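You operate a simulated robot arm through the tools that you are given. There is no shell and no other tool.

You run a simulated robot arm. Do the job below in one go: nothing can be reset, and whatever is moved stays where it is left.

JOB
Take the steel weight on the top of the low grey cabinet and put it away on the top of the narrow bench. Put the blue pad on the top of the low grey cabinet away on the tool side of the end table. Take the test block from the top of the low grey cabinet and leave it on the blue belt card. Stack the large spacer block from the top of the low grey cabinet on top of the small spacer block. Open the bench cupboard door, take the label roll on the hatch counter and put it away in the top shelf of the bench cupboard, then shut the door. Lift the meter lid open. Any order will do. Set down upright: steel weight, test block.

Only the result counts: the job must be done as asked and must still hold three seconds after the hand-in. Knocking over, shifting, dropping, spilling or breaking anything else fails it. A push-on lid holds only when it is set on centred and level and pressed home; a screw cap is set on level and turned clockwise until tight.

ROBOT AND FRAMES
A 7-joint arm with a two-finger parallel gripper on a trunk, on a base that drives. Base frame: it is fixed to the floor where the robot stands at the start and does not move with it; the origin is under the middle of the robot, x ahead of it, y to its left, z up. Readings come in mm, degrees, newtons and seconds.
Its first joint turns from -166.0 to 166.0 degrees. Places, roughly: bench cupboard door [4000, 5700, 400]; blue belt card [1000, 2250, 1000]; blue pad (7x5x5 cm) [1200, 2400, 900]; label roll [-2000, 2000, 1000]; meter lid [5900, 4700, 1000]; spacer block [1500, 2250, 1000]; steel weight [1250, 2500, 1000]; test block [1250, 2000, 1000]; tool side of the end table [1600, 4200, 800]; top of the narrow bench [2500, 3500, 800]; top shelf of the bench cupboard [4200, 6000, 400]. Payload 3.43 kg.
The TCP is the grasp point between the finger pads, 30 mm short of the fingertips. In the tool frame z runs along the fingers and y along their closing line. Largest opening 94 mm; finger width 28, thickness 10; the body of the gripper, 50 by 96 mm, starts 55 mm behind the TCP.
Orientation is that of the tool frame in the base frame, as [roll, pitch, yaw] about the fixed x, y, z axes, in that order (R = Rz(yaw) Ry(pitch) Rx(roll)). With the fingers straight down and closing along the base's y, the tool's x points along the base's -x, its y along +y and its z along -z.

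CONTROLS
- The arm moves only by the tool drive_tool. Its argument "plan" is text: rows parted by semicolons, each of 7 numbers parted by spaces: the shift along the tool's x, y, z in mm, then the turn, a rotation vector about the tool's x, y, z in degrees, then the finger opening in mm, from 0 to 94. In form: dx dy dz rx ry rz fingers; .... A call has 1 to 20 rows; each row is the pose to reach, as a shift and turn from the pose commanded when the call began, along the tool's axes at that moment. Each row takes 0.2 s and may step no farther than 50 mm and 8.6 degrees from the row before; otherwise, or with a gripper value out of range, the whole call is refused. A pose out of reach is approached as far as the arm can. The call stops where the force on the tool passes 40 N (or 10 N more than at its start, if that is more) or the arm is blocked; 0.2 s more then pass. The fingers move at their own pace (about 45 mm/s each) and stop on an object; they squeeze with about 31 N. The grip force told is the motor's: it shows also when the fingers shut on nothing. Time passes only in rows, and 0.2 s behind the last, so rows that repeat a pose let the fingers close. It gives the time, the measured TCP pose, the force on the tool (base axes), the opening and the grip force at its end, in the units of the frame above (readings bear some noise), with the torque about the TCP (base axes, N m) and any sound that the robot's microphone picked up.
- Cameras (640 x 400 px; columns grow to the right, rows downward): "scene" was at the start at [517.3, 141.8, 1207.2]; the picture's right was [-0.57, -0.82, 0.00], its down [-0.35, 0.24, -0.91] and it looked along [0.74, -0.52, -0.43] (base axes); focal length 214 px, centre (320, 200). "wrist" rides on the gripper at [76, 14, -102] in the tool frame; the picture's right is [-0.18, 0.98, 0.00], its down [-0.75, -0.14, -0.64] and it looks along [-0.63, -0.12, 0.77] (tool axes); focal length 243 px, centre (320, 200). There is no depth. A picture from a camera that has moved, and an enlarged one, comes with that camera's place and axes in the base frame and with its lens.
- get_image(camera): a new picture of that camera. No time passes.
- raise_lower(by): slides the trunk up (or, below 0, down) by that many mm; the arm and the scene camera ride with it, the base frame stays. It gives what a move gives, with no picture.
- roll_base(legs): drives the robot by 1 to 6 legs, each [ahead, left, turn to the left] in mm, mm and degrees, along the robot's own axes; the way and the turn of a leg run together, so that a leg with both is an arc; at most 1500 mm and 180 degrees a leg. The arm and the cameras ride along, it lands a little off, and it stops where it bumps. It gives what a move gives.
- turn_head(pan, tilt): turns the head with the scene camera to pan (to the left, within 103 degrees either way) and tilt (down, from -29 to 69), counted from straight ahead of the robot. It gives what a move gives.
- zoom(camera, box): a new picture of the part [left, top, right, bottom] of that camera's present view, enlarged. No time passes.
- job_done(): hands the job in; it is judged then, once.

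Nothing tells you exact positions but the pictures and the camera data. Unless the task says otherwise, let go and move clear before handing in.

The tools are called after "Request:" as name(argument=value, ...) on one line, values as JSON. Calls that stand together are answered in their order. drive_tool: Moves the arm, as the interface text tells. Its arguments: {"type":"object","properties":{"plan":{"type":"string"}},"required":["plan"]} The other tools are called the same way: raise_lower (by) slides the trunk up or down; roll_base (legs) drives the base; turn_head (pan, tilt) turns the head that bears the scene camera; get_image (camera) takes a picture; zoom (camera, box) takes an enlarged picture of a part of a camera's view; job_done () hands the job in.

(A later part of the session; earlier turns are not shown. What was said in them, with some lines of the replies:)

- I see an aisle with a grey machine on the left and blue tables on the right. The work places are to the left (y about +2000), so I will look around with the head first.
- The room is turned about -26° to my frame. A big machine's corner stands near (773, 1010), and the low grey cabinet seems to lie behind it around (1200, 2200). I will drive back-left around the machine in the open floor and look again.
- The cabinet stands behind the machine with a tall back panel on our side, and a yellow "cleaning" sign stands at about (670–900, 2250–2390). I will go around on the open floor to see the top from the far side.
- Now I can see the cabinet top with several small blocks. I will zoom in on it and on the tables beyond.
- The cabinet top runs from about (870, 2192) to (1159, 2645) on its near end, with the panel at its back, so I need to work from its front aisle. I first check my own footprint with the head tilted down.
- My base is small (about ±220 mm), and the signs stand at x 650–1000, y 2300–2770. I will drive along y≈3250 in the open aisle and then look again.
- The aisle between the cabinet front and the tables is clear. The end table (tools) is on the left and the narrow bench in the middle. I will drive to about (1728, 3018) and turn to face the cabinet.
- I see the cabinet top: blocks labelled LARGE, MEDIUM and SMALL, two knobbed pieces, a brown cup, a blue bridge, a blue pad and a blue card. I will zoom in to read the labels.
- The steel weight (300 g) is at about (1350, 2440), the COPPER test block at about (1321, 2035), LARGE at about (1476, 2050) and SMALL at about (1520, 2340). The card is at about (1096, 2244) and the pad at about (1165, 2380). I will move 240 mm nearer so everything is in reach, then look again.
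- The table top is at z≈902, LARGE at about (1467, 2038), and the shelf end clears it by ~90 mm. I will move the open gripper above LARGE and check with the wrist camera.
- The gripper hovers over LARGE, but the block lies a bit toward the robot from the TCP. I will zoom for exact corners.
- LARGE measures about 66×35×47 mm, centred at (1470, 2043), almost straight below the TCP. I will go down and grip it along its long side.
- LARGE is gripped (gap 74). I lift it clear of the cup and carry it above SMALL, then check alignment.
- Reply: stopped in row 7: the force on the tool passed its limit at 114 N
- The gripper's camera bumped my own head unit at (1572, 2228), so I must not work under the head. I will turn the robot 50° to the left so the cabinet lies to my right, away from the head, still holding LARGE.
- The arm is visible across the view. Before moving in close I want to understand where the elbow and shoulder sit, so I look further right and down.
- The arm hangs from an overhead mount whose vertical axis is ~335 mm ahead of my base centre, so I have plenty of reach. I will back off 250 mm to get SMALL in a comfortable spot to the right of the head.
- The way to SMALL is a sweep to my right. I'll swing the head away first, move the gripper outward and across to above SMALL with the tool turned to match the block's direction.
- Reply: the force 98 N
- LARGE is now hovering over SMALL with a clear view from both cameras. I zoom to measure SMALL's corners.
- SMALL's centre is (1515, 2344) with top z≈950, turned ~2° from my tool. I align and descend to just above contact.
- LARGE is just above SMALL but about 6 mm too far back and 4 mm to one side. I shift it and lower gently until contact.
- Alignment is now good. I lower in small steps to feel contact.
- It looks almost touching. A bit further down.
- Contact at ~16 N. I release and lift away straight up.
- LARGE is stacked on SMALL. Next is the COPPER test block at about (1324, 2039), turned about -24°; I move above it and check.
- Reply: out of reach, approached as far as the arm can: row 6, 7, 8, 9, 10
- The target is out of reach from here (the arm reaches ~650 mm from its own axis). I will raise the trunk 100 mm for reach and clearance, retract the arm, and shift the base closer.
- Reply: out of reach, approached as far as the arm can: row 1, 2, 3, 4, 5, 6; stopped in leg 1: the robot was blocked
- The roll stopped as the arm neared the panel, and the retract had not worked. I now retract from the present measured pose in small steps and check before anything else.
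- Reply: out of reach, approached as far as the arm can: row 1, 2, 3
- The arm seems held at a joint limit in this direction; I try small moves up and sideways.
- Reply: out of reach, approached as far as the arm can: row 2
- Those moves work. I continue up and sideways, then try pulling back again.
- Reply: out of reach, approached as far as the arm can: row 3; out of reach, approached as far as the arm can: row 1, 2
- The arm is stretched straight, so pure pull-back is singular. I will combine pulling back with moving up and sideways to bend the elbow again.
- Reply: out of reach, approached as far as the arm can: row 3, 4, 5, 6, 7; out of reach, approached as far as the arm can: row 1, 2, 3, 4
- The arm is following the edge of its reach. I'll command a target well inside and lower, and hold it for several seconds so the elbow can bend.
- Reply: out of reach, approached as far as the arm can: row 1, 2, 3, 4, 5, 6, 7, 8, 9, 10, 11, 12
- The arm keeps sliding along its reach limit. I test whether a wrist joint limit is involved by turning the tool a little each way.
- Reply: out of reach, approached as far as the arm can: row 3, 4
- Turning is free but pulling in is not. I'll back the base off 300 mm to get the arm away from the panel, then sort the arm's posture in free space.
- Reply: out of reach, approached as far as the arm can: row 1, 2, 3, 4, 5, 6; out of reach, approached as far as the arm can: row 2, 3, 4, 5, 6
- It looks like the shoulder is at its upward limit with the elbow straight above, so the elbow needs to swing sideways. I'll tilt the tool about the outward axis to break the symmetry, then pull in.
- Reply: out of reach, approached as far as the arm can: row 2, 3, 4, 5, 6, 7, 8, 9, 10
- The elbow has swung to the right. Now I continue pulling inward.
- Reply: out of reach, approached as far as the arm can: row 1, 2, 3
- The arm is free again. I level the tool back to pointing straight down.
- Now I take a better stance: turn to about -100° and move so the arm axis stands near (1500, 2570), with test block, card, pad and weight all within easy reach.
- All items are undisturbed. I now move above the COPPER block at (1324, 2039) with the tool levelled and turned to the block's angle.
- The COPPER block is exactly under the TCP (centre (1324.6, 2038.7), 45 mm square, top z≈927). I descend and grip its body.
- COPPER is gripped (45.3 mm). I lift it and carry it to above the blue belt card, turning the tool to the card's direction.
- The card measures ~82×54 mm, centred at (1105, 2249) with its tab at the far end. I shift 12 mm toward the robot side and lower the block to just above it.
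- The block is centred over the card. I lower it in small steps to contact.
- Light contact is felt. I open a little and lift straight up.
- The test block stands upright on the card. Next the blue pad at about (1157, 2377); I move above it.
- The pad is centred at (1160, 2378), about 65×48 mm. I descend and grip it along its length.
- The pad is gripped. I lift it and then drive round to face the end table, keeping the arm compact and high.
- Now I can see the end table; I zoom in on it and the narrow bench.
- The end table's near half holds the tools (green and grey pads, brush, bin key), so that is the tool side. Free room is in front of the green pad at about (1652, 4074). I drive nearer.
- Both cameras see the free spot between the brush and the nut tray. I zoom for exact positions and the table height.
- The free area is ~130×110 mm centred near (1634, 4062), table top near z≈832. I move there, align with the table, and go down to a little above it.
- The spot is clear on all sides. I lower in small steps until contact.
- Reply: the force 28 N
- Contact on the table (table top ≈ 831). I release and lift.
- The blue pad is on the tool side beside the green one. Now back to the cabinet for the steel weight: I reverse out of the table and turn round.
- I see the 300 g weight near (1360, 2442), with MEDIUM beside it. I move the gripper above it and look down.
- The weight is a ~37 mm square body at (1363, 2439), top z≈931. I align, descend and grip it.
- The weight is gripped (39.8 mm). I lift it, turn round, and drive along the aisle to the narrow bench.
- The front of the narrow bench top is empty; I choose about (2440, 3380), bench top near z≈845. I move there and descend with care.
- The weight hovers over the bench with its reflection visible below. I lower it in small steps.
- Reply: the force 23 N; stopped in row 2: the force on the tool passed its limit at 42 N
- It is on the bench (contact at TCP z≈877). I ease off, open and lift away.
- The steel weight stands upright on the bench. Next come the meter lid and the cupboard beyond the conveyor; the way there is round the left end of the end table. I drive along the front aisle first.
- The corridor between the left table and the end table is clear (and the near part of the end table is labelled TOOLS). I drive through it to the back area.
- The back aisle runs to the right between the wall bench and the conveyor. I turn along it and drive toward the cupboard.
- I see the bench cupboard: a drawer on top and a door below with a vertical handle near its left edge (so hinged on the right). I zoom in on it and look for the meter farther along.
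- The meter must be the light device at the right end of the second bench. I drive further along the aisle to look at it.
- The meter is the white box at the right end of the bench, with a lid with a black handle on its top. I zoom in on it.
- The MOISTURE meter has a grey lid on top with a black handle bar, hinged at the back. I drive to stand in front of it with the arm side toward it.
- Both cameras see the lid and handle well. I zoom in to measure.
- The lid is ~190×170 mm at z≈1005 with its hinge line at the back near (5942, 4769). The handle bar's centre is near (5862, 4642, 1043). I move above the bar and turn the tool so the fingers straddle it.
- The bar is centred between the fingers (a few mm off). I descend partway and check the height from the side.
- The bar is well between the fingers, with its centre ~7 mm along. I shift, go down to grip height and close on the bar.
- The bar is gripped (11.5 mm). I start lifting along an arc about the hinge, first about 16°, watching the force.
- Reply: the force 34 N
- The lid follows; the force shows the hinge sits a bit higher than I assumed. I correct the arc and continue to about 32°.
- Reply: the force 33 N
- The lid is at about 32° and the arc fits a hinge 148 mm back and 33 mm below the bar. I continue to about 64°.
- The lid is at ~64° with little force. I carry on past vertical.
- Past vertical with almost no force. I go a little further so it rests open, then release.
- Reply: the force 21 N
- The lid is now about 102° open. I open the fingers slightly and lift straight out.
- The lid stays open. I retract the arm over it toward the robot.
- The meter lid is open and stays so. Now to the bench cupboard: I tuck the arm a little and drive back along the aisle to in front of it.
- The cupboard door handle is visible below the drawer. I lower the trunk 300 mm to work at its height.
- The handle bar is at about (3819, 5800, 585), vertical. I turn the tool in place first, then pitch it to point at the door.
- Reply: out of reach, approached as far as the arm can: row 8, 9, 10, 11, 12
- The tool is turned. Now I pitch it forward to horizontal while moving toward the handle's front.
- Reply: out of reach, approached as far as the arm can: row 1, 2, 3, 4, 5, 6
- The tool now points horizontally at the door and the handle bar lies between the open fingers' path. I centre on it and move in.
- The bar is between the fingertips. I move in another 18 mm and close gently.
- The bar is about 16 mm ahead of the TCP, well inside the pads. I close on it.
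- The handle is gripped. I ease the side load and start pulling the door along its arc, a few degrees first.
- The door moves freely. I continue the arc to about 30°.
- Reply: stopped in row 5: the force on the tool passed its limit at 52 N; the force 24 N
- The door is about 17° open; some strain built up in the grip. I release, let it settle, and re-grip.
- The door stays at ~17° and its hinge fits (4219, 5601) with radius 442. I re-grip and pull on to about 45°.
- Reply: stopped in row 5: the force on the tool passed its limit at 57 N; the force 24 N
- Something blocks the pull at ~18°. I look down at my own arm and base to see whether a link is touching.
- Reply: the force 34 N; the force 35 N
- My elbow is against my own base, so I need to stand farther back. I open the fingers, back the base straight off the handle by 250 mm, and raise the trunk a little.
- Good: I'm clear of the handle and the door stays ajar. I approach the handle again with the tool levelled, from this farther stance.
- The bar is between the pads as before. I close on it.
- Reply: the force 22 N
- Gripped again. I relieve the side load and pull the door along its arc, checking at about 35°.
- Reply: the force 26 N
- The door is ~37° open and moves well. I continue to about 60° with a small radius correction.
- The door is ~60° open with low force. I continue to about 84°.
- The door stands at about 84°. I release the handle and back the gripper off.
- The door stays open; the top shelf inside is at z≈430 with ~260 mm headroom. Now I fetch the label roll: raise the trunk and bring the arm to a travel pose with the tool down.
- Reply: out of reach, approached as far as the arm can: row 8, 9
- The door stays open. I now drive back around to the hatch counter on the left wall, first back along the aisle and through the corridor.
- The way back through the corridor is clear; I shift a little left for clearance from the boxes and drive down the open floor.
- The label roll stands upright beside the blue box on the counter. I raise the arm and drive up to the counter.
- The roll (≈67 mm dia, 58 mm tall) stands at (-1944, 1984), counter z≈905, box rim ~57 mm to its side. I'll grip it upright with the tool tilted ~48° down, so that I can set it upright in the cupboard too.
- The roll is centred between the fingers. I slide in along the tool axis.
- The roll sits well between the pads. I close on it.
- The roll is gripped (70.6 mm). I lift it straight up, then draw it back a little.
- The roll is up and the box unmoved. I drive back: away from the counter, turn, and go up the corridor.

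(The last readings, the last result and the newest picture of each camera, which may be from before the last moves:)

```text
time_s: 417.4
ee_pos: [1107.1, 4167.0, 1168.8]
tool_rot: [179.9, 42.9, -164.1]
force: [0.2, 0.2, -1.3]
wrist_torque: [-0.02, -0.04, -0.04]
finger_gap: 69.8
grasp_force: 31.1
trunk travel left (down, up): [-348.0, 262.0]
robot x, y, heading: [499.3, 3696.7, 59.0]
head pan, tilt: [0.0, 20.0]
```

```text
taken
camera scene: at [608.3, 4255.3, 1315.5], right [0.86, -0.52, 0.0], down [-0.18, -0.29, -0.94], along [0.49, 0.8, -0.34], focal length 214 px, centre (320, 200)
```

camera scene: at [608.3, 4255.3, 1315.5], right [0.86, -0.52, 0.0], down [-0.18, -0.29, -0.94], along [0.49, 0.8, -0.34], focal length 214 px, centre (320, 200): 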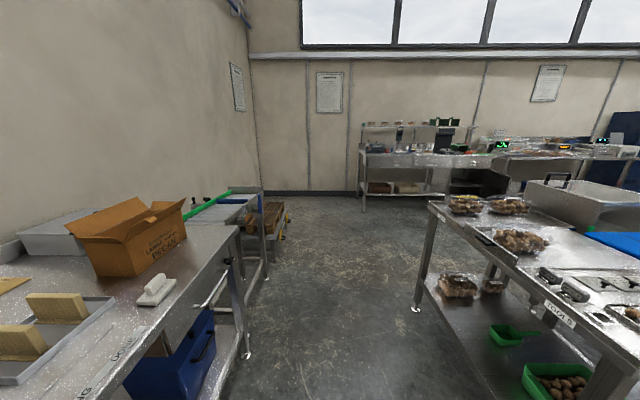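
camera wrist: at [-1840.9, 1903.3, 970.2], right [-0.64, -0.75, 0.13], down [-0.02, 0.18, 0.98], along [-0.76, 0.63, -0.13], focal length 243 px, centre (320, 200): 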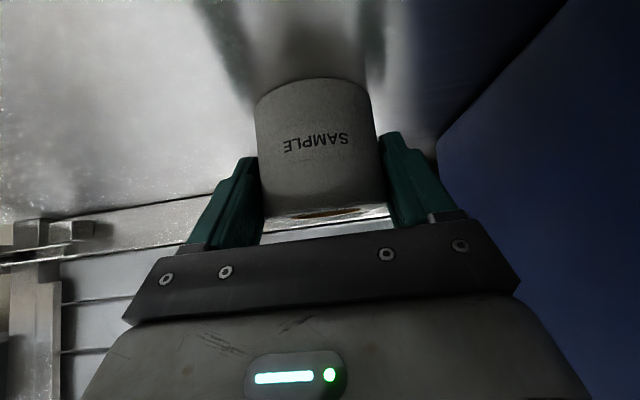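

Request:
roll_base(legs=[[1500, 0, 0], [850, 0, 0], [0, 0, -89]])

Request:
turn_head(pan=20, tilt=20)

Request:
get_image(camera="scene")

```text
time_s: 432.9
ee_pos: [2258.4, 5161.2, 1168.1]
tool_rot: [179.8, 42.9, 108.9]
force: [0.0, -0.1, 0.2]
wrist_torque: [-0.01, 0.03, -0.01]
finger_gap: 70.0
grasp_force: 31.0
trunk travel left (down, up): [-348.0, 262.0]
robot x, y, heading: [1759.7, 5744.9, -28.1]
head pan, tilt: [0.0, 20.0]
```

```text
time_s: 433.7
ee_pos: [2258.4, 5160.6, 1168.7]
tool_rot: [179.9, 42.9, 108.8]
force: [1.2, -0.2, -1.6]
wrist_torque: [0.01, 0.01, -0.01]
finger_gap: 69.5
grasp_force: 31.1
trunk travel left (down, up): [-348.0, 262.0]
robot x, y, heading: [1759.6, 5745.8, -28.4]
head pan, tilt: [20.0, 20.0]
```

```text
taken
camera scene: at [2330.7, 5692.6, 1315.5], right [-0.15, -0.99, 0.0], down [-0.34, 0.05, -0.94], along [0.93, -0.14, -0.34], focal length 214 px, centre (320, 200)
```

scene: 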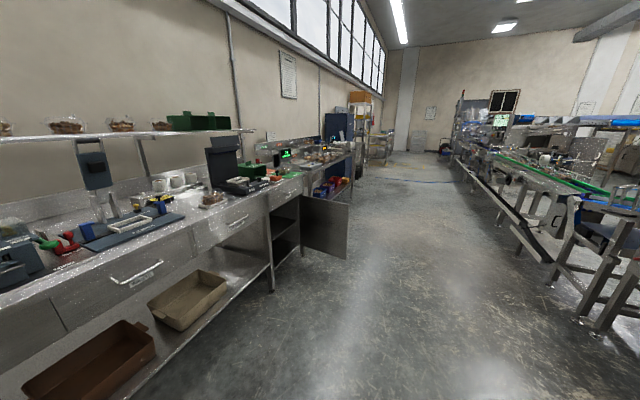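

Request:
roll_base(legs=[[1200, 206, 0], [599, 100, 0], [0, 0, 128.3]])

Request:
turn_head(pan=-55, tilt=35)

Request:
get_image(camera="scene")

```text
time_s: 448.3
ee_pos: [3636.4, 5884.0, 1168.8]
tool_rot: [179.9, 42.9, -123.2]
force: [0.0, -0.3, -0.6]
wrist_torque: [-0.02, 0.01, 0.03]
finger_gap: 69.2
grasp_force: 30.9
trunk travel left (down, up): [-348.0, 262.0]
robot x, y, heading: [3487.0, 5132.4, 99.6]
head pan, tilt: [20.0, 20.0]
```

```text
time_s: 449.7
ee_pos: [3637.6, 5883.8, 1167.5]
tool_rot: [179.8, 42.8, -123.2]
force: [-0.2, 0.5, -1.3]
wrist_torque: [0.01, -0.01, 0.0]
finger_gap: 69.2
grasp_force: 30.8
trunk travel left (down, up): [-348.0, 262.0]
robot x, y, heading: [3481.5, 5129.8, 99.3]
head pan, tilt: [-55.0, 35.0]
```

```text
taken
camera scene: at [3280.5, 5595.3, 1291.7], right [0.7, -0.71, 0.0], down [-0.41, -0.4, -0.82], along [0.58, 0.58, -0.57], focal length 214 px, centre (320, 200)
```

scene: 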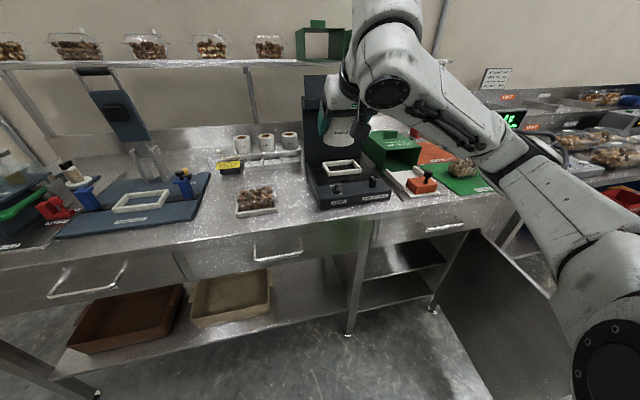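

I'm in place. First I draw the roll back clear of the bench before lowering the trunk.

Request:
drive_tool(plan="26 -27 -24 0 0 0 50; 52 -54 -48 0 0 0 50; 78 -82 -72 0 0 0 50; 104 -109 -96 0 0 0 50; 130 -136 -120.5 0 0 0 50; 130 -136 -120.5 0 0 0 50")

Request:
get_image(camera="scene")

```text
time_s: 451.1
ee_pos: [3710.8, 5688.5, 1247.1]
tool_rot: [179.6, 42.6, -123.6]
force: [0.6, 0.3, -0.8]
wrist_torque: [-0.04, 0.02, 0.03]
finger_gap: 68.5
grasp_force: 31.1
out of reach, approached as far as the arm can: row 2, 3, 4, 5, 6
trunk travel left (down, up): [-348.0, 262.0]
robot x, y, heading: [3486.1, 5131.2, 99.7]
head pan, tilt: [-55.0, 35.0]
```

```text
taken
camera scene: at [3280.5, 5594.7, 1291.9], right [0.7, -0.71, 0.0], down [-0.41, -0.4, -0.82], along [0.58, 0.58, -0.57], focal length 214 px, centre (320, 200)
```

scene: 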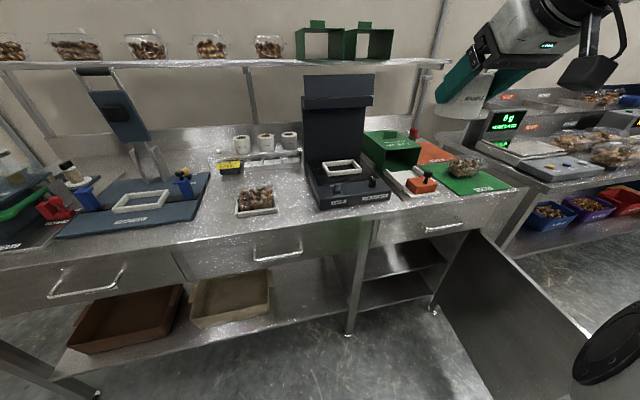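

The gap reading is shrinking slightly; I check the roll in the grip.

Request:
get_image(camera="wrist")

Request:
zoom(camera="scene", box=[410, 0, 640, 130])

```text
taken
camera wrist: at [3629.5, 5591.2, 1270.8], right [-0.75, 0.65, 0.13], down [0.19, 0.02, 0.98], along [0.64, 0.76, -0.14], focal length 243 px, centre (320, 200)
```

wrist: 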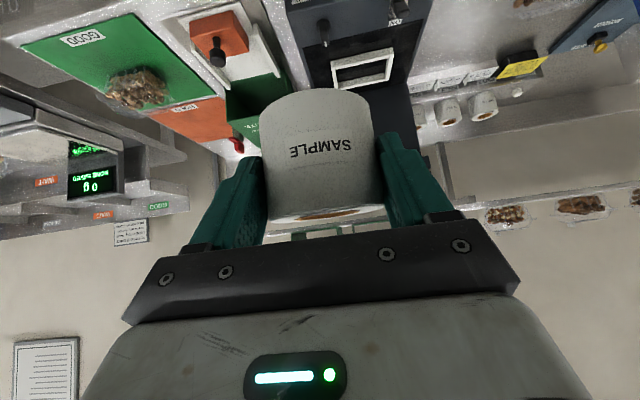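

```text
2.78 times, centred on (525, 65) of scene
camera zoom: at [3280.5, 5594.7, 1291.9], right [0.7, -0.71, 0.0], down [-0.41, -0.4, -0.82], along [0.58, 0.58, -0.57], focal length 597 px, centre (-250, 576)
```

zoom: 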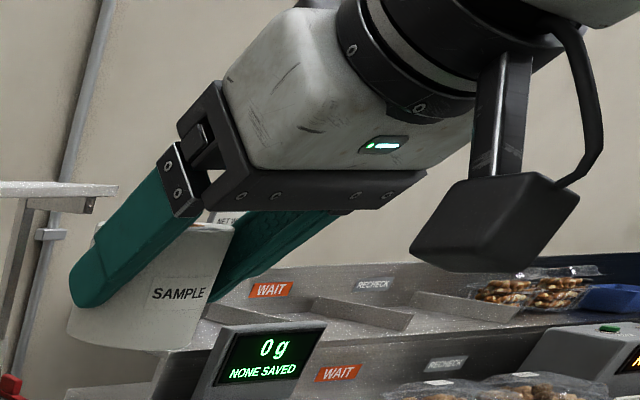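

The grip is still sound. I lower the trunk 300 mm (the gripper is ~190 mm in front of the bench).

Request:
raise_lower(by=-300)

Request:
turn_head(pan=-55, tilt=25)

Request:
get_image(camera="scene")

```text
time_s: 454.1
ee_pos: [3710.6, 5690.1, 946.7]
tool_rot: [179.7, 42.6, -123.6]
force: [0.0, 0.3, -1.7]
wrist_torque: [-0.03, 0.03, 0.01]
finger_gap: 67.8
grasp_force: 30.7
trunk travel left (down, up): [-48.0, 562.0]
robot x, y, heading: [3484.2, 5132.4, 99.9]
head pan, tilt: [-55.0, 35.0]
```

```text
time_s: 454.9
ee_pos: [3711.5, 5689.7, 946.3]
tool_rot: [179.6, 42.6, -123.6]
force: [-0.2, -0.7, 0.2]
wrist_torque: [-0.02, 0.0, 0.02]
finger_gap: 67.5
grasp_force: 30.3
trunk travel left (down, up): [-48.0, 562.0]
robot x, y, heading: [3485.2, 5135.1, 99.5]
head pan, tilt: [-55.0, 25.0]
```

```text
taken
camera scene: at [3283.4, 5598.0, 1007.4], right [0.7, -0.71, 0.0], down [-0.3, -0.3, -0.91], along [0.64, 0.64, -0.42], focal length 214 px, centre (320, 200)
```

scene: 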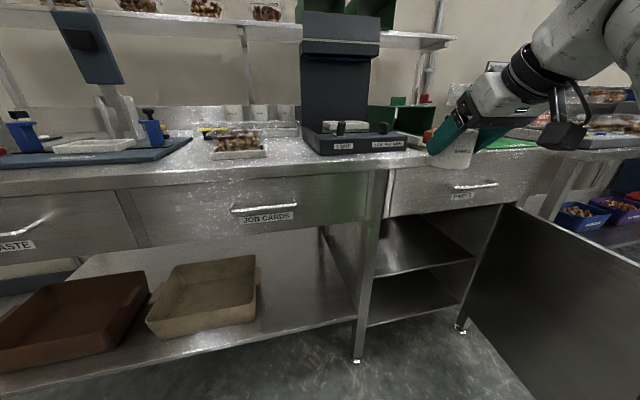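

Now I lower the roll in front of the open upper compartment.

Request:
drive_tool(plan="24.4 -14.8 32.7 0 0 0 50; 48.8 -29.6 65.5 0 0 0 50; 73.1 -44.4 98.2 0 0 0 50; 97.5 -59.2 131 0 0 0 50; 121.9 -74 163.7 0 0 0 50; 146.3 -88.8 196.4 0 0 0 50; 170.7 -103.6 229.2 0 0 0 50; 195 -118.4 261.9 0 0 0 50; 219.4 -133.2 294.7 0 0 0 50; 243.8 -148 327.4 0 0 0 50; 243.8 -148 327.4 0 0 0 50")

Request:
get_image(camera="scene")

Request:
get_image(camera="wrist")

```text
time_s: 457.3
ee_pos: [3856.7, 5643.1, 538.7]
tool_rot: [179.7, 42.5, -123.7]
force: [-0.7, 0.6, -0.8]
wrist_torque: [-0.04, 0.02, 0.0]
finger_gap: 67.5
grasp_force: 31.0
out of reach, approached as far as the arm can: row 1, 2, 3, 4, 5, 6
trunk travel left (down, up): [-48.0, 562.0]
robot x, y, heading: [3482.7, 5129.3, 99.5]
head pan, tilt: [-55.0, 25.0]
```

```text
taken
camera scene: at [3283.3, 5598.0, 1007.5], right [0.7, -0.71, 0.0], down [-0.3, -0.3, -0.91], along [0.64, 0.64, -0.42], focal length 214 px, centre (320, 200)
```

scene: 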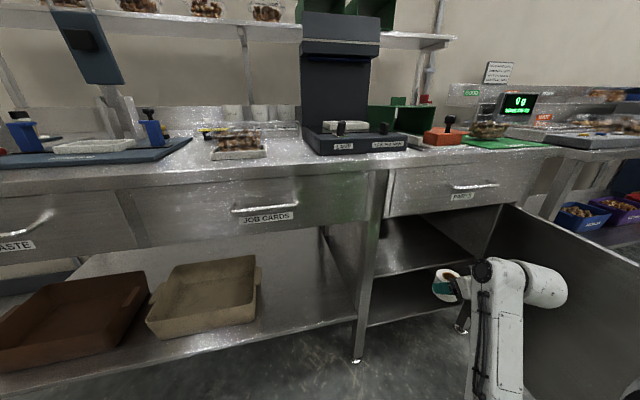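

```text
taken
camera wrist: at [3773.8, 5546.6, 563.6], right [-0.75, 0.65, 0.13], down [0.19, 0.02, 0.98], along [0.64, 0.76, -0.14], focal length 243 px, centre (320, 200)
```

wrist: 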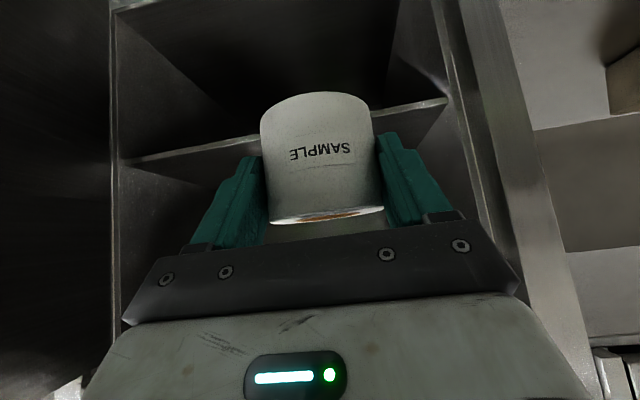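

The compartment is straight ahead, shelf at z≈420–430. I lower slightly and slide the roll in part way.

Request:
drive_tool(plan="16 0 18 0 0 0 50; 31 0 34 0 0 0 50; 4 1.3 59 0 0 0 50; -24 2.8 84 0 0 0 50; -52 4.2 109 0 0 0 50; -78 5.6 134 0 0 0 50; -78 5.6 134 0 0 0 50")

Request:
get_image(camera="scene")

Request:
get_image(camera="wrist")

```text
time_s: 458.9
ee_pos: [3933.4, 5772.1, 494.9]
tool_rot: [179.7, 42.6, -123.6]
force: [0.1, 0.8, 0.2]
wrist_torque: [-0.03, 0.0, 0.01]
finger_gap: 67.2
grasp_force: 30.9
trunk travel left (down, up): [-48.0, 562.0]
robot x, y, heading: [3482.5, 5131.4, 100.0]
head pan, tilt: [-55.0, 25.0]
```

```text
taken
camera scene: at [3283.4, 5598.1, 1007.5], right [0.7, -0.71, 0.0], down [-0.3, -0.3, -0.91], along [0.64, 0.64, -0.42], focal length 214 px, centre (320, 200)
```

scene: 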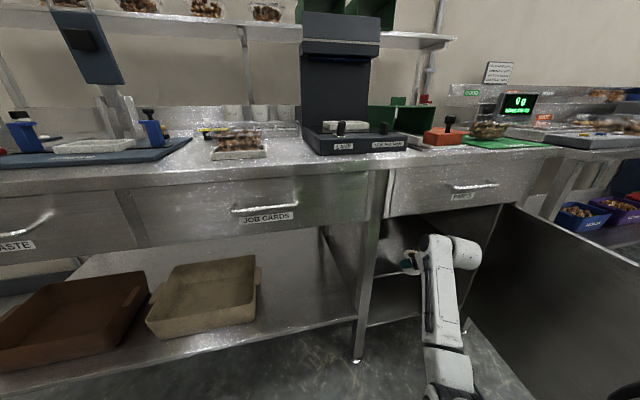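

```text
taken
camera wrist: at [3852.0, 5674.5, 519.4], right [-0.75, 0.65, 0.13], down [0.19, 0.02, 0.98], along [0.64, 0.76, -0.14], focal length 243 px, centre (320, 200)
```

wrist: 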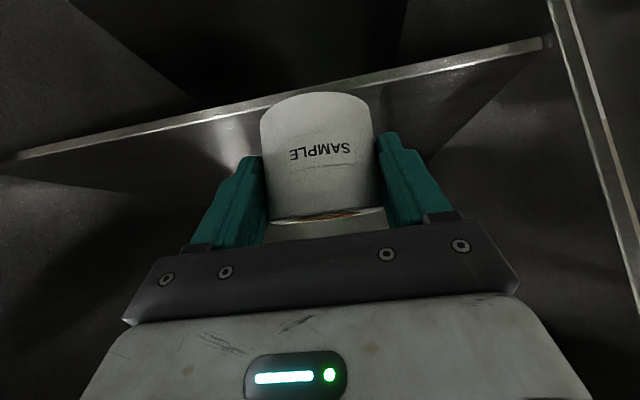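

The shelf edge is recessed at z≈419. I slide in another ~105 mm so the roll is well onto the shelf.

Request:
drive_tool(plan="-15 1 26 0 0 0 50; -38 2 50 0 0 0 50; -60 3 72 0 0 0 50; -69.3 4 79.7 0 0 0 50; -69.3 4 79.7 0 0 0 50")

Request:
get_image(camera="wrist")

Request:
zoom(camera="scene", box=[350, 180, 510, 340])

```text
time_s: 460.1
ee_pos: [3987.3, 5860.7, 482.2]
tool_rot: [179.5, 42.5, -123.5]
force: [0.0, 0.0, -1.4]
wrist_torque: [-0.05, 0.01, -0.01]
finger_gap: 67.1
grasp_force: 31.1
trunk travel left (down, up): [-48.0, 562.0]
robot x, y, heading: [3482.9, 5131.4, 99.6]
head pan, tilt: [-55.0, 25.0]
```

```text
taken
camera wrist: at [3905.8, 5763.8, 506.7], right [-0.75, 0.65, 0.13], down [0.19, 0.02, 0.98], along [0.64, 0.76, -0.14], focal length 243 px, centre (320, 200)
```

wrist: 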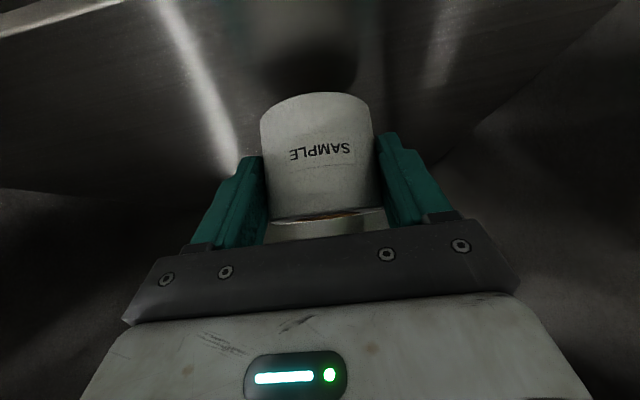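

```text
2.50 times, centred on (430, 260) of scene
camera zoom: at [3283.4, 5598.1, 1007.4], right [0.7, -0.71, 0.0], down [-0.3, -0.3, -0.91], along [0.64, 0.64, -0.42], focal length 536 px, centre (45, 50)
```

zoom: 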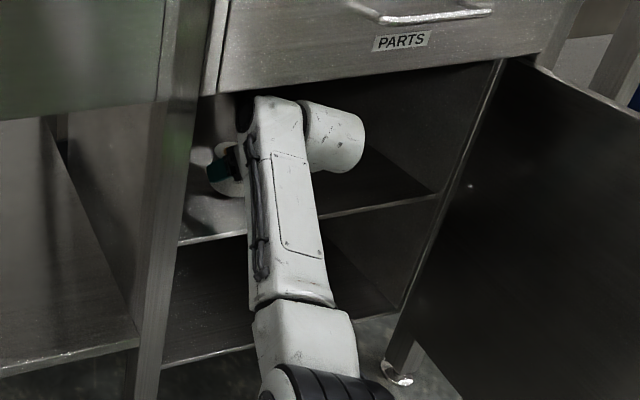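

The roll is over the shelf. I lower it gently to contact.

Request:
drive_tool(plan="3.4 0 3.7 0 0 0 50; 6.8 0 7.4 0 0 0 50; 9.5 0 10.3 0 0 0 50; 9.5 0 10.3 0 0 0 50")

Request:
drive_tool(plan="1.4 0 1.5 0 0 0 50; 2.7 0 2.9 0 0 0 50; 2.7 0 2.9 0 0 0 50")

```text
time_s: 461.1
ee_pos: [3987.5, 5861.3, 469.1]
tool_rot: [179.6, 42.6, -123.6]
force: [0.5, 0.8, -0.7]
wrist_torque: [0.0, 0.03, 0.0]
finger_gap: 66.8
grasp_force: 31.1
trunk travel left (down, up): [-48.0, 562.0]
robot x, y, heading: [3485.7, 5134.0, 99.9]
head pan, tilt: [-55.0, 25.0]
```

```text
time_s: 461.9
ee_pos: [3986.2, 5861.8, 464.7]
tool_rot: [179.7, 42.8, -123.6]
force: [-0.6, -1.2, 5.3]
wrist_torque: [0.03, -0.17, -0.02]
finger_gap: 66.9
grasp_force: 30.7
trunk travel left (down, up): [-48.0, 562.0]
robot x, y, heading: [3487.3, 5131.0, 99.3]
head pan, tilt: [-55.0, 25.0]
```

Contact is felt. I press a hair more, then open and withdraw along the tool axis.

Request:
drive_tool(plan="0.7 0 0.7 0 0 0 50; 0.7 0 0.7 0 0 0 66; 0.7 0 0.7 0 0 0 74; 0.7 0 0.7 0 0 0 82; 0.7 0 0.7 0 0 0 86; 0.7 0 0.7 0 0 0 86")

Request:
get_image(camera="wrist")

```text
time_s: 463.3
ee_pos: [3985.7, 5861.8, 462.7]
tool_rot: [179.6, 42.6, -123.6]
force: [-0.2, 0.9, 0.4]
wrist_torque: [-0.01, 0.0, -0.01]
finger_gap: 85.9
grasp_force: 0.0
trunk travel left (down, up): [-48.0, 562.0]
robot x, y, heading: [3485.3, 5129.1, 99.7]
head pan, tilt: [-55.0, 25.0]
```

```text
taken
camera wrist: at [3905.2, 5764.9, 487.4], right [-0.75, 0.65, 0.13], down [0.19, 0.02, 0.98], along [0.64, 0.76, -0.14], focal length 243 px, centre (320, 200)
```

wrist: 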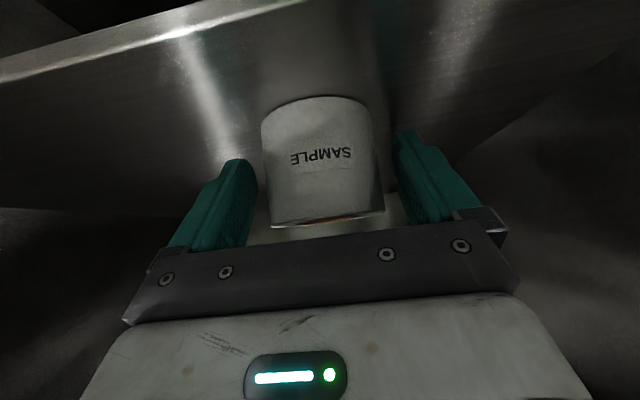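

The roll stands on the top shelf. I withdraw straight back horizontally.

Request:
drive_tool(plan="15 -0.8 -13.5 0 0 0 86; 37 -1.9 -34 0 0 0 86; 66 -3.4 -61 0 0 0 90; 96 -5 -88 0 0 0 94; 125 -6.5 -115 0 0 0 94; 155 -8 -142 0 0 0 94; 184 -9.5 -169 0 0 0 94; 200 -10.3 -183 0 0 0 94")

Request:
get_image(camera="wrist")

Request:
get_image(camera="scene")

```text
time_s: 465.1
ee_pos: [3843.8, 5631.1, 464.4]
tool_rot: [179.6, 42.6, -123.6]
force: [-0.7, 0.1, 0.2]
wrist_torque: [-0.01, -0.01, 0.03]
finger_gap: 93.8
grasp_force: 0.2
trunk travel left (down, up): [-48.0, 562.0]
robot x, y, heading: [3485.3, 5132.0, 99.6]
head pan, tilt: [-55.0, 25.0]
```

```text
taken
camera wrist: at [3762.6, 5533.3, 488.2], right [-0.75, 0.65, 0.13], down [0.19, 0.02, 0.98], along [0.64, 0.76, -0.14], focal length 243 px, centre (320, 200)
```

wrist: 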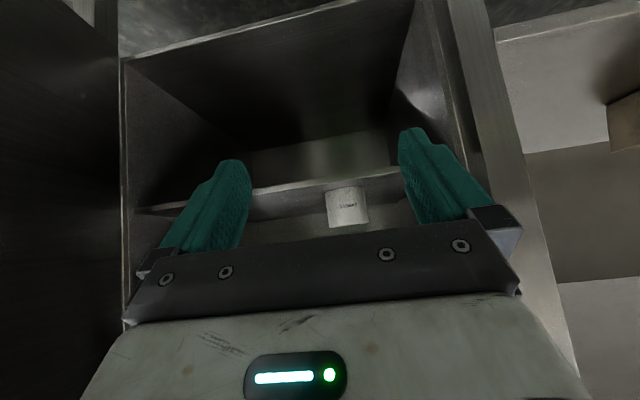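

```text
taken
camera scene: at [3283.4, 5598.1, 1007.5], right [0.7, -0.71, 0.0], down [-0.3, -0.3, -0.91], along [0.64, 0.64, -0.42], focal length 214 px, centre (320, 200)
```

scene: 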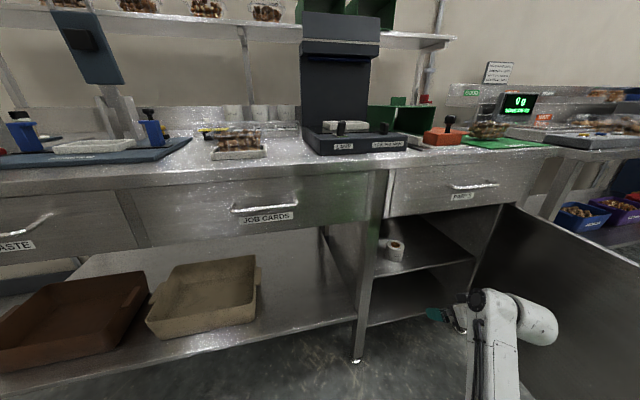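

The label roll stands on the top shelf. Now I shut the door: I return to the stance from which I opened it, to take the handle again and swing it back.

Request:
zoom(camera="scene", box=[350, 200, 478, 320])

Request:
roll_base(legs=[[-293, 180, 0]])

Request:
get_image(camera="scene")

```text
3.33 times, centred on (414, 260) of scene
camera zoom: at [3283.4, 5598.1, 1007.5], right [0.7, -0.71, 0.0], down [-0.3, -0.3, -0.91], along [0.64, 0.64, -0.42], focal length 715 px, centre (7, 0)
```

zoom: 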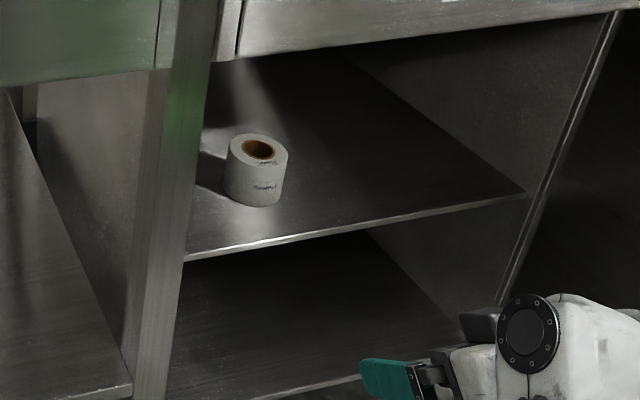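

```text
time_s: 467.3
ee_pos: [3713.4, 5315.7, 464.4]
tool_rot: [179.6, 42.5, -123.5]
force: [0.4, -0.6, 0.0]
wrist_torque: [0.04, -0.01, 0.0]
finger_gap: 94.1
grasp_force: 0.0
trunk travel left (down, up): [-48.0, 562.0]
robot x, y, heading: [3353.2, 4811.4, 99.9]
head pan, tilt: [-55.0, 25.0]
```

```text
taken
camera scene: at [3152.4, 5281.4, 1007.5], right [0.71, -0.71, 0.0], down [-0.3, -0.3, -0.91], along [0.64, 0.64, -0.42], focal length 214 px, centre (320, 200)
```

scene: 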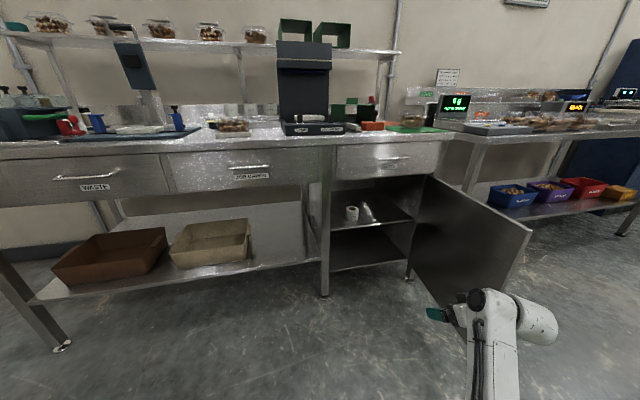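

The roll is well on the shelf. I take the gripper back and around, levelling it, to come in front of the handle.

Request:
drive_tool(plan="25 -1.3 -22.5 0 -5 0 60; 49 -2.5 -45 0 -10 0 40; 73.7 -3.8 -67.5 0 -14 0 30; 60 -43 -81 0 -20 0 28; 47 -83 -95 0 -26 0 28; 34 -122 -109 0 -32 0 28; 21 -162 -122 0 -38 0 28; 9 -202 -136 0 -43 0 28; -3.4 -241.3 -150 0 -47.5 0 28; -3.4 -241.3 -150 0 -47.5 0 28")

Request:
get_image(camera="scene")

Request:
get_image(camera="wrist")

```text
time_s: 469.5
ee_pos: [3860.9, 5099.0, 574.9]
tool_rot: [57.2, 89.6, 114.1]
force: [-0.3, -1.0, 0.0]
wrist_torque: [-0.04, 0.01, 0.01]
finger_gap: 28.1
grasp_force: 0.1
trunk travel left (down, up): [-48.0, 562.0]
robot x, y, heading: [3355.2, 4812.7, 100.1]
head pan, tilt: [-55.0, 25.0]
```

```text
taken
camera scene: at [3152.5, 5281.3, 1007.5], right [0.71, -0.71, 0.0], down [-0.3, -0.3, -0.91], along [0.64, 0.64, -0.42], focal length 214 px, centre (320, 200)
```

scene: 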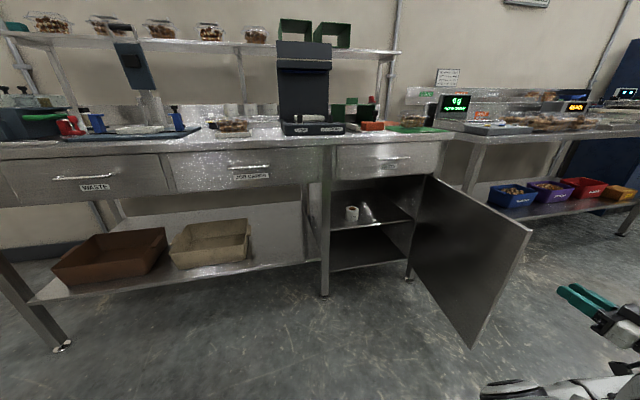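

```text
taken
camera wrist: at [3792.1, 5021.2, 499.4], right [-0.82, 0.54, 0.19], down [-0.23, -0.62, 0.75], along [0.52, 0.57, 0.63], focal length 243 px, centre (320, 200)
```

wrist: 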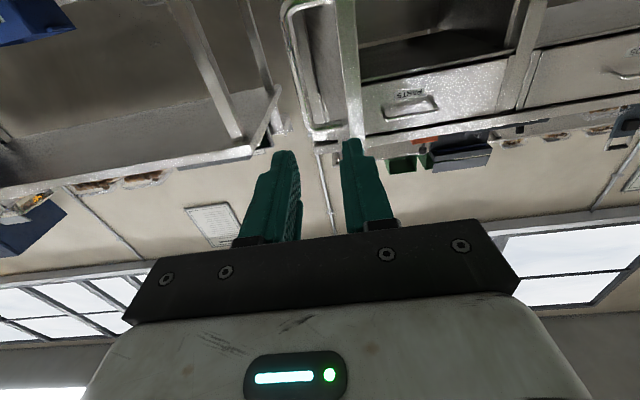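

The handle bar is ahead at (3975, 5240), with ~40 mm between it and the door. I line up with narrow fingers and approach.

Request:
drive_tool(plan="0 -10 20 0 0 0 30; 0 -18.5 50 0 0 0 30; 0 -18.5 80 0 0 0 30; 0 -18.5 105 0 0 0 30; 0 -18.5 105 0 0 0 30")

Request:
get_image(camera="wrist")

```text
time_s: 470.7
ee_pos: [3935.2, 5178.2, 576.0]
tool_rot: [63.8, 89.7, 120.6]
force: [-0.3, 0.0, -0.4]
wrist_torque: [-0.02, 0.0, -0.01]
finger_gap: 30.2
grasp_force: 0.0
trunk travel left (down, up): [-48.0, 562.0]
robot x, y, heading: [3354.4, 4813.4, 99.6]
head pan, tilt: [-55.0, 25.0]
```

```text
taken
camera wrist: at [3866.4, 5100.4, 499.9], right [-0.82, 0.54, 0.19], down [-0.23, -0.62, 0.75], along [0.52, 0.57, 0.63], focal length 243 px, centre (320, 200)
```

wrist: 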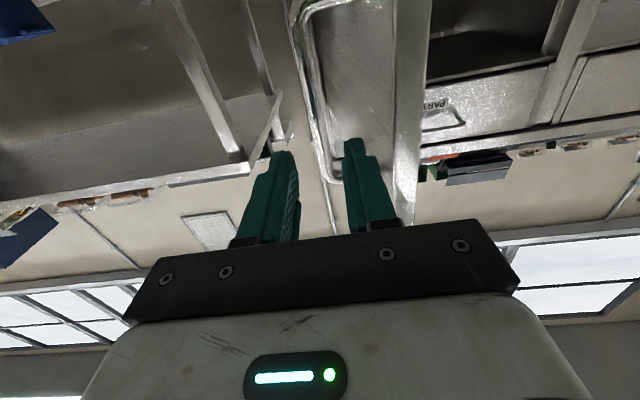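

Well centred. I advance until the bar is inside the pads and close.

Request:
drive_tool(plan="0 0 20 0 0 0 30; 0 0 40 0 0 0 30; 0 0 57 0 0 0 30; 0 0 57 0 0 0 30")

Request:
get_image(camera="wrist")

```text
time_s: 471.7
ee_pos: [3965.7, 5226.4, 576.4]
tool_rot: [66.0, 89.7, 122.8]
force: [-0.6, 0.1, -0.9]
wrist_torque: [0.01, 0.0, 0.01]
finger_gap: 30.0
grasp_force: 0.1
trunk travel left (down, up): [-48.0, 562.0]
robot x, y, heading: [3354.3, 4819.9, 99.9]
head pan, tilt: [-55.0, 25.0]
```

```text
taken
camera wrist: at [3897.6, 5148.1, 499.5], right [-0.82, 0.54, 0.19], down [-0.23, -0.62, 0.75], along [0.52, 0.57, 0.63], focal length 243 px, centre (320, 200)
```

wrist: 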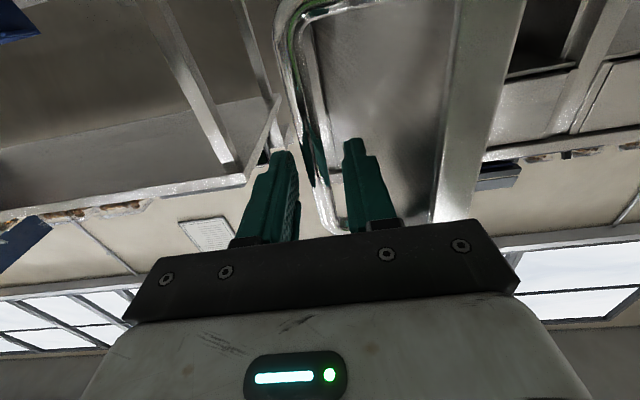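

Bar between the pads. Closing.

Request:
drive_tool(plan="0 0 0 0 0 0 20; 0 0 0 0 0 0 5; 0 0 0 0 0 0 0; 0 0 0 0 0 0 0")

```text
time_s: 472.7
ee_pos: [3967.1, 5225.8, 575.6]
tool_rot: [56.7, 89.8, 113.7]
force: [0.2, 1.1, -2.3]
wrist_torque: [-0.53, -1.22, 0.02]
finger_gap: 11.9
grasp_force: 44.7
trunk travel left (down, up): [-48.0, 562.0]
robot x, y, heading: [3351.3, 4813.7, 100.1]
head pan, tilt: [-55.0, 25.0]
```

Gripped. I swing the door back along the reverse arc, in stages.

Request:
drive_tool(plan="0 17 0.5 0 0 0 0; 0 34.2 1.7 0 0 0 0; 0 68.3 6.2 0 0 0 0; 0 101.8 13.2 0 0 0 0; 0 134.7 23 0 0 0 0; 0 166.7 35.2 0 0 0 0")

Request:
get_image(camera="scene")

```text
time_s: 474.1
ee_pos: [3845.4, 5344.5, 576.2]
tool_rot: [62.0, 89.6, 118.7]
force: [-0.1, -0.1, -0.4]
wrist_torque: [-0.79, -1.0, 0.2]
finger_gap: 11.9
grasp_force: 45.1
trunk travel left (down, up): [-48.0, 562.0]
robot x, y, heading: [3356.3, 4811.9, 100.2]
head pan, tilt: [-55.0, 25.0]
```

```text
taken
camera scene: at [3152.3, 5281.3, 1007.5], right [0.71, -0.71, 0.0], down [-0.3, -0.3, -0.91], along [0.64, 0.64, -0.42], focal length 214 px, centre (320, 200)
```

scene: 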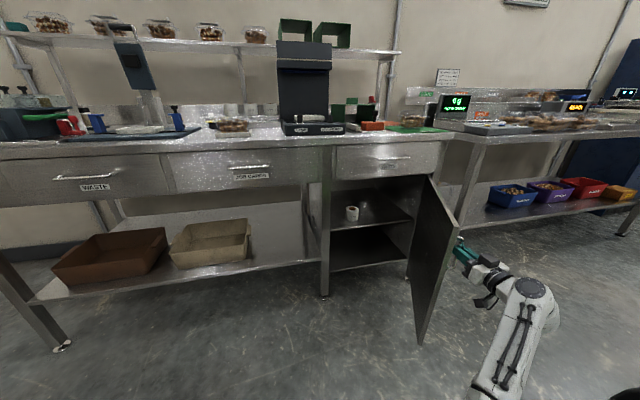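

Request:
drive_tool(plan="0 30.9 14.8 0 0 0 0; 0 60.6 31.9 0 0 0 0; 0 88.9 51.3 0 0 0 0; 0 115.5 72.8 0 0 0 0; 0 140.4 96.4 0 0 0 0; 0 163.4 121.8 0 0 0 0; 0 184.3 149 0 0 0 0")

Request:
get_image(camera="scene")

```text
time_s: 475.7
ee_pos: [3772.3, 5575.8, 576.7]
tool_rot: [126.0, 89.6, -176.9]
force: [-6.7, -0.4, -25.3]
wrist_torque: [-1.38, -0.58, 0.09]
finger_gap: 12.0
grasp_force: 44.8
trunk travel left (down, up): [-48.0, 562.0]
robot x, y, heading: [3357.9, 4819.2, 99.9]
head pan, tilt: [-55.0, 25.0]
```

```text
taken
camera scene: at [3152.5, 5281.9, 1007.1], right [0.71, -0.71, 0.0], down [-0.3, -0.3, -0.91], along [0.64, 0.64, -0.42], focal length 214 px, centre (320, 200)
```

scene: 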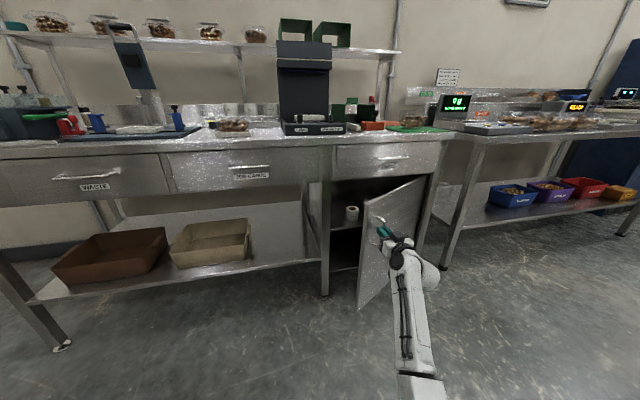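

The door is ~30° from shut. I continue to nearly closed.

Request:
drive_tool(plan="1.5 10 14 0 0 0 0; 1.5 18.7 28.8 0 0 0 0; 1.5 35.1 58.8 0 0 0 0; 1.5 49 90.2 0 0 0 0; 1.5 60.5 122.5 0 0 0 0; 1.5 69.4 155.6 0 0 0 0")

Request:
get_image(camera="scene")

```text
time_s: 477.1
ee_pos: [3798.1, 5740.9, 578.0]
tool_rot: [74.9, 89.7, 131.9]
force: [-9.0, 3.2, -7.8]
wrist_torque: [-1.76, 0.02, 0.06]
finger_gap: 11.7
grasp_force: 45.0
trunk travel left (down, up): [-48.0, 562.0]
robot x, y, heading: [3354.9, 4812.2, 100.0]
head pan, tilt: [-55.0, 25.0]
```

```text
taken
camera scene: at [3152.1, 5281.6, 1007.4], right [0.71, -0.71, 0.0], down [-0.3, -0.3, -0.91], along [0.64, 0.64, -0.42], focal length 214 px, centre (320, 200)
```

scene: 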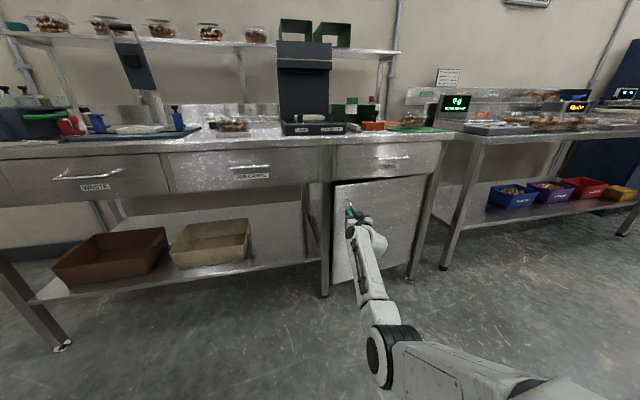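

Request:
drive_tool(plan="0 2.5 11 0 0 0 0; 0 4.5 22 0 0 0 0; 0 6.2 33.7 0 0 0 0; 0 7.5 44 0 0 0 0; 0 8.8 52 0 0 0 0; 0 8.8 56 0 0 0 0; 0 8.8 56 0 0 0 0")

Request:
zoom(camera="scene", box=[310, 160, 470, 320])

```text
time_s: 478.7
ee_pos: [3820.3, 5794.1, 577.8]
tool_rot: [48.1, 89.7, 105.3]
force: [-19.8, 11.5, 1.6]
wrist_torque: [-0.31, -0.53, 0.22]
finger_gap: 11.7
grasp_force: 44.8
trunk travel left (down, up): [-48.0, 562.0]
robot x, y, heading: [3354.2, 4813.2, 100.0]
head pan, tilt: [-55.0, 25.0]
```

```text
2.50 times, centred on (390, 240) of scene
camera zoom: at [3151.7, 5281.6, 1007.3], right [0.71, -0.71, 0.0], down [-0.3, -0.3, -0.91], along [0.64, 0.64, -0.42], focal length 536 px, centre (145, 100)
```

zoom: 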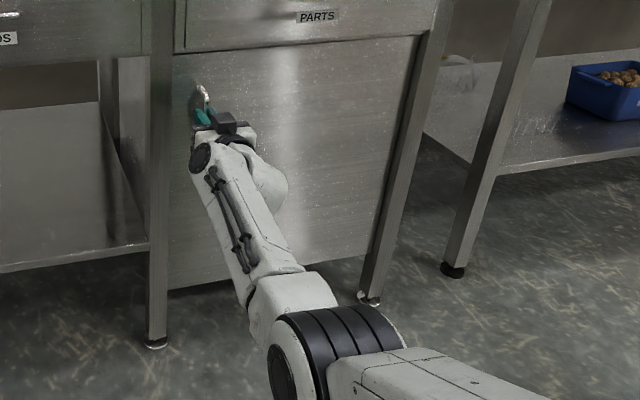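

The TCP is back where the handle was with the door shut. I relieve the side load and press forward slightly to be sure it is fully home.

Request:
drive_tool(plan="0 2 1 0 0 0 0; 0 2 2.5 0 0 0 0; 0 2 4 0 0 0 0; 0 2 4 0 0 0 0")

```text
time_s: 479.7
ee_pos: [3822.5, 5797.6, 579.4]
tool_rot: [53.9, 89.6, 110.9]
force: [-17.1, 8.5, 0.8]
wrist_torque: [0.21, -0.94, 0.18]
finger_gap: 11.7
grasp_force: 45.2
trunk travel left (down, up): [-48.0, 562.0]
robot x, y, heading: [3354.2, 4813.2, 99.9]
head pan, tilt: [-55.0, 25.0]
```

Request:
drive_tool(plan="0 1 2 0 0 0 0; 0 1 4 0 0 0 0; 0 1 4 0 0 0 0")

Request:
drive_tool(plan="0 0 2 0 0 0 0; 0 0 3 0 0 0 0; 0 0 3 0 0 0 0")

```text
time_s: 480.5
ee_pos: [3823.5, 5799.6, 577.6]
tool_rot: [41.1, 89.8, 97.9]
force: [-7.4, -10.1, 5.1]
wrist_torque: [-0.63, -0.11, 0.02]
finger_gap: 11.7
grasp_force: 45.2
trunk travel left (down, up): [-48.0, 562.0]
robot x, y, heading: [3352.4, 4813.4, 99.9]
head pan, tilt: [-55.0, 25.0]
stopped in row 3: the force on the tool passed its limit at 40 N (the readings are from after the stop); the commanded pose is now the measured one
```

```text
time_s: 480.9
ee_pos: [3825.0, 5798.6, 577.6]
tool_rot: [24.4, 89.6, 81.1]
force: [-9.9, -12.9, 7.6]
wrist_torque: [-0.83, 0.24, 0.04]
finger_gap: 11.9
grasp_force: 44.7
trunk travel left (down, up): [-48.0, 562.0]
robot x, y, heading: [3358.8, 4813.3, 100.1]
head pan, tilt: [-55.0, 25.0]
stopped in row 2: the force on the tool passed its limit at 46 N (the readings are from after the stop); the commanded pose is now the measured one
```

The door is firmly against its stop. I open the fingers and back straight off.

Request:
drive_tool(plan="0 0 0 0 0 0 20; 0 0 0 0 0 0 35; 0 0 0 0 0 0 50; 0 0 0 0 0 0 50; 0 0 -15 0 0 0 50; 0 0 -45 0 0 0 50; 0 0 -90 0 0 0 50; 0 0 -120 0 0 0 50")

Request:
zoom(camera="scene", box=[310, 160, 470, 320])

Request:
get_image(camera="wrist")

```text
time_s: 482.7
ee_pos: [3758.8, 5699.6, 577.8]
tool_rot: [44.0, 89.7, 100.8]
force: [0.6, 0.8, 1.3]
wrist_torque: [-0.02, 0.03, 0.02]
finger_gap: 50.0
grasp_force: 0.1
trunk travel left (down, up): [-48.0, 562.0]
robot x, y, heading: [3355.1, 4816.2, 99.5]
head pan, tilt: [-55.0, 25.0]
```

```text
2.50 times, centred on (390, 240) of scene
camera zoom: at [3151.2, 5280.3, 1007.5], right [0.71, -0.71, 0.0], down [-0.3, -0.3, -0.91], along [0.64, 0.64, -0.42], focal length 536 px, centre (145, 100)
```

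zoom: 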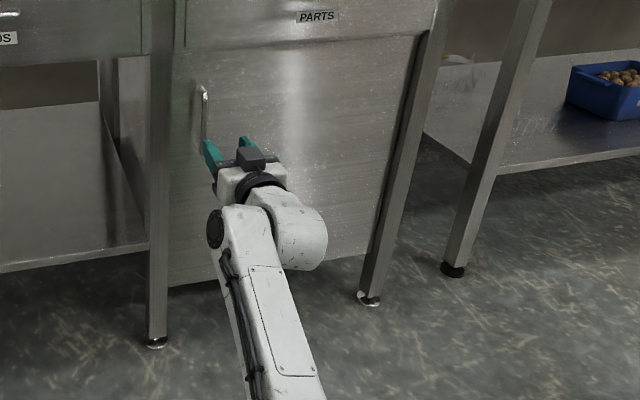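

```text
taken
camera wrist: at [3690.6, 5621.8, 501.3], right [-0.82, 0.54, 0.19], down [-0.23, -0.62, 0.75], along [0.52, 0.57, 0.63], focal length 243 px, centre (320, 200)
```

wrist: 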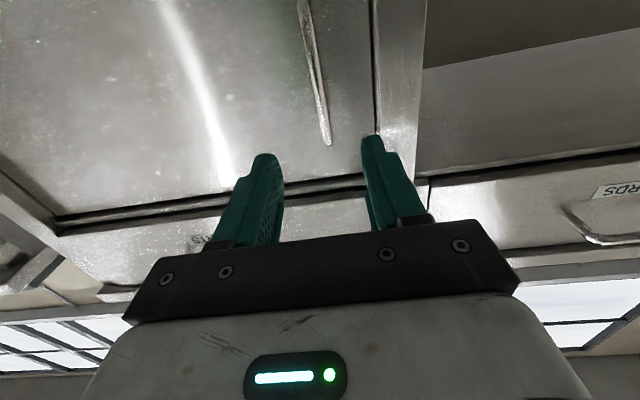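

The door looks shut and flush. I back off further and double-check the door's edges and the meter lid from here.

Request:
drive_tool(plan="0 0 -30 0 0 0 50; 0 0 -60 0 0 0 50; 0 0 -90 0 0 0 50")

Request:
zoom(camera="scene", box=[310, 160, 438, 240])

Request:
turn_head(pan=-100, tilt=5)

Request:
get_image(camera="scene")

```text
time_s: 483.5
ee_pos: [3708.3, 5624.6, 576.8]
tool_rot: [46.2, 89.6, 102.9]
force: [-0.8, -0.4, 0.2]
wrist_torque: [0.03, 0.01, -0.02]
finger_gap: 50.0
grasp_force: 0.0
trunk travel left (down, up): [-48.0, 562.0]
robot x, y, heading: [3354.4, 4811.5, 99.9]
head pan, tilt: [-55.0, 25.0]
```

```text
5.00 times, centred on (374, 200) of scene
camera zoom: at [3151.2, 5280.3, 1007.5], right [0.71, -0.71, 0.0], down [-0.3, -0.3, -0.91], along [0.64, 0.64, -0.42], focal length 1072 px, centre (50, 200)
```

zoom: 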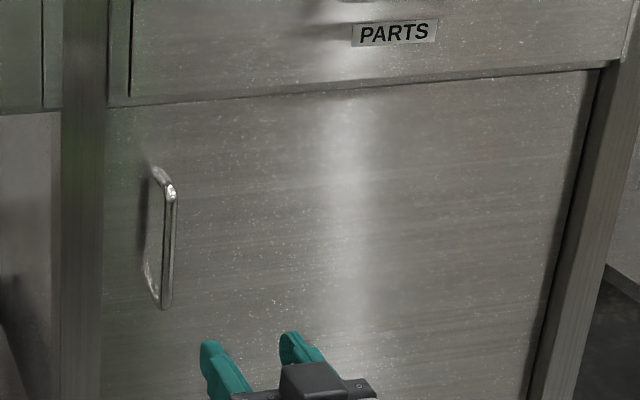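

```text
time_s: 484.6
ee_pos: [3708.0, 5625.8, 578.1]
tool_rot: [48.8, 89.8, 105.7]
force: [-0.4, 0.3, -0.7]
wrist_torque: [0.02, -0.04, -0.04]
finger_gap: 50.0
grasp_force: 0.0
trunk travel left (down, up): [-48.0, 562.0]
robot x, y, heading: [3355.0, 4812.1, 100.0]
head pan, tilt: [-100.0, 5.0]
```

```text
taken
camera scene: at [3177.7, 5215.1, 1039.9], right [0.0, -1.0, 0.0], down [-0.09, 0.0, -1.0], along [1.0, 0.0, -0.09], focal length 214 px, centre (320, 200)
```

scene: 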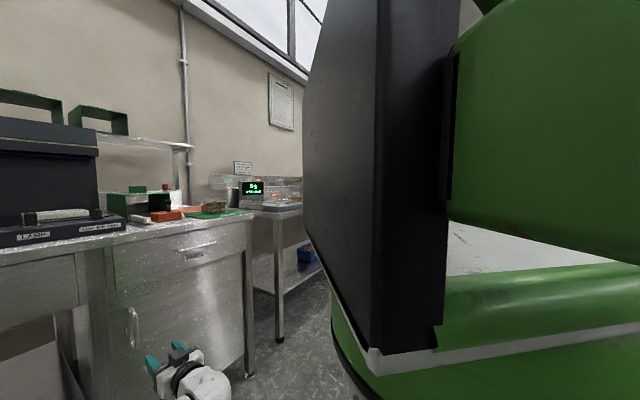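

Every part is done: the weight is on the bench, the pad on the tool side, the test block on the card, and LARGE stacked on SMALL. The roll is on the top shelf with the door shut flush, the lid is open, and the gripper is clear. I hand the job in.

Request:
job_done()

```text
The job is handed in.
```

I finished all six tasks and handed the job in; I don't have the verdict yet.

| Task | Result |
|---|---|
| Steel weight | The 300 g weight stands upright on the top of the narrow bench. |
| Blue pad | It lies on the near half of the end table, the part labelled TOOLS, beside the green pad. |
| Test block | The COPPER block stands upright on the blue belt card (labelled TRAY MEDIUM / SPEED SLOW). |
| Spacer blocks | LARGE is stacked on SMALL, with its edges within a few millimetres of SMALL's. |
| Label roll | It stands upright on the top shelf of the bench cupboard, and the door is closed flush against its stop. |
| Meter lid | The moisture meter's lid is open to about 100° and stayed there after I let go. |

- **Contacts along the way:** the gripper bumped my own head camera. A base move also stopped with the arm close to the cabinet's back panel. My elbow touched my own base while I was opening the door. Pictures taken afterwards showed nothing on the cabinet or counter out of place.
- **Not rechecked:** I didn't look at the lid or the cabinet items again just before handing in. The last views of them, taken after each job, showed them as described.
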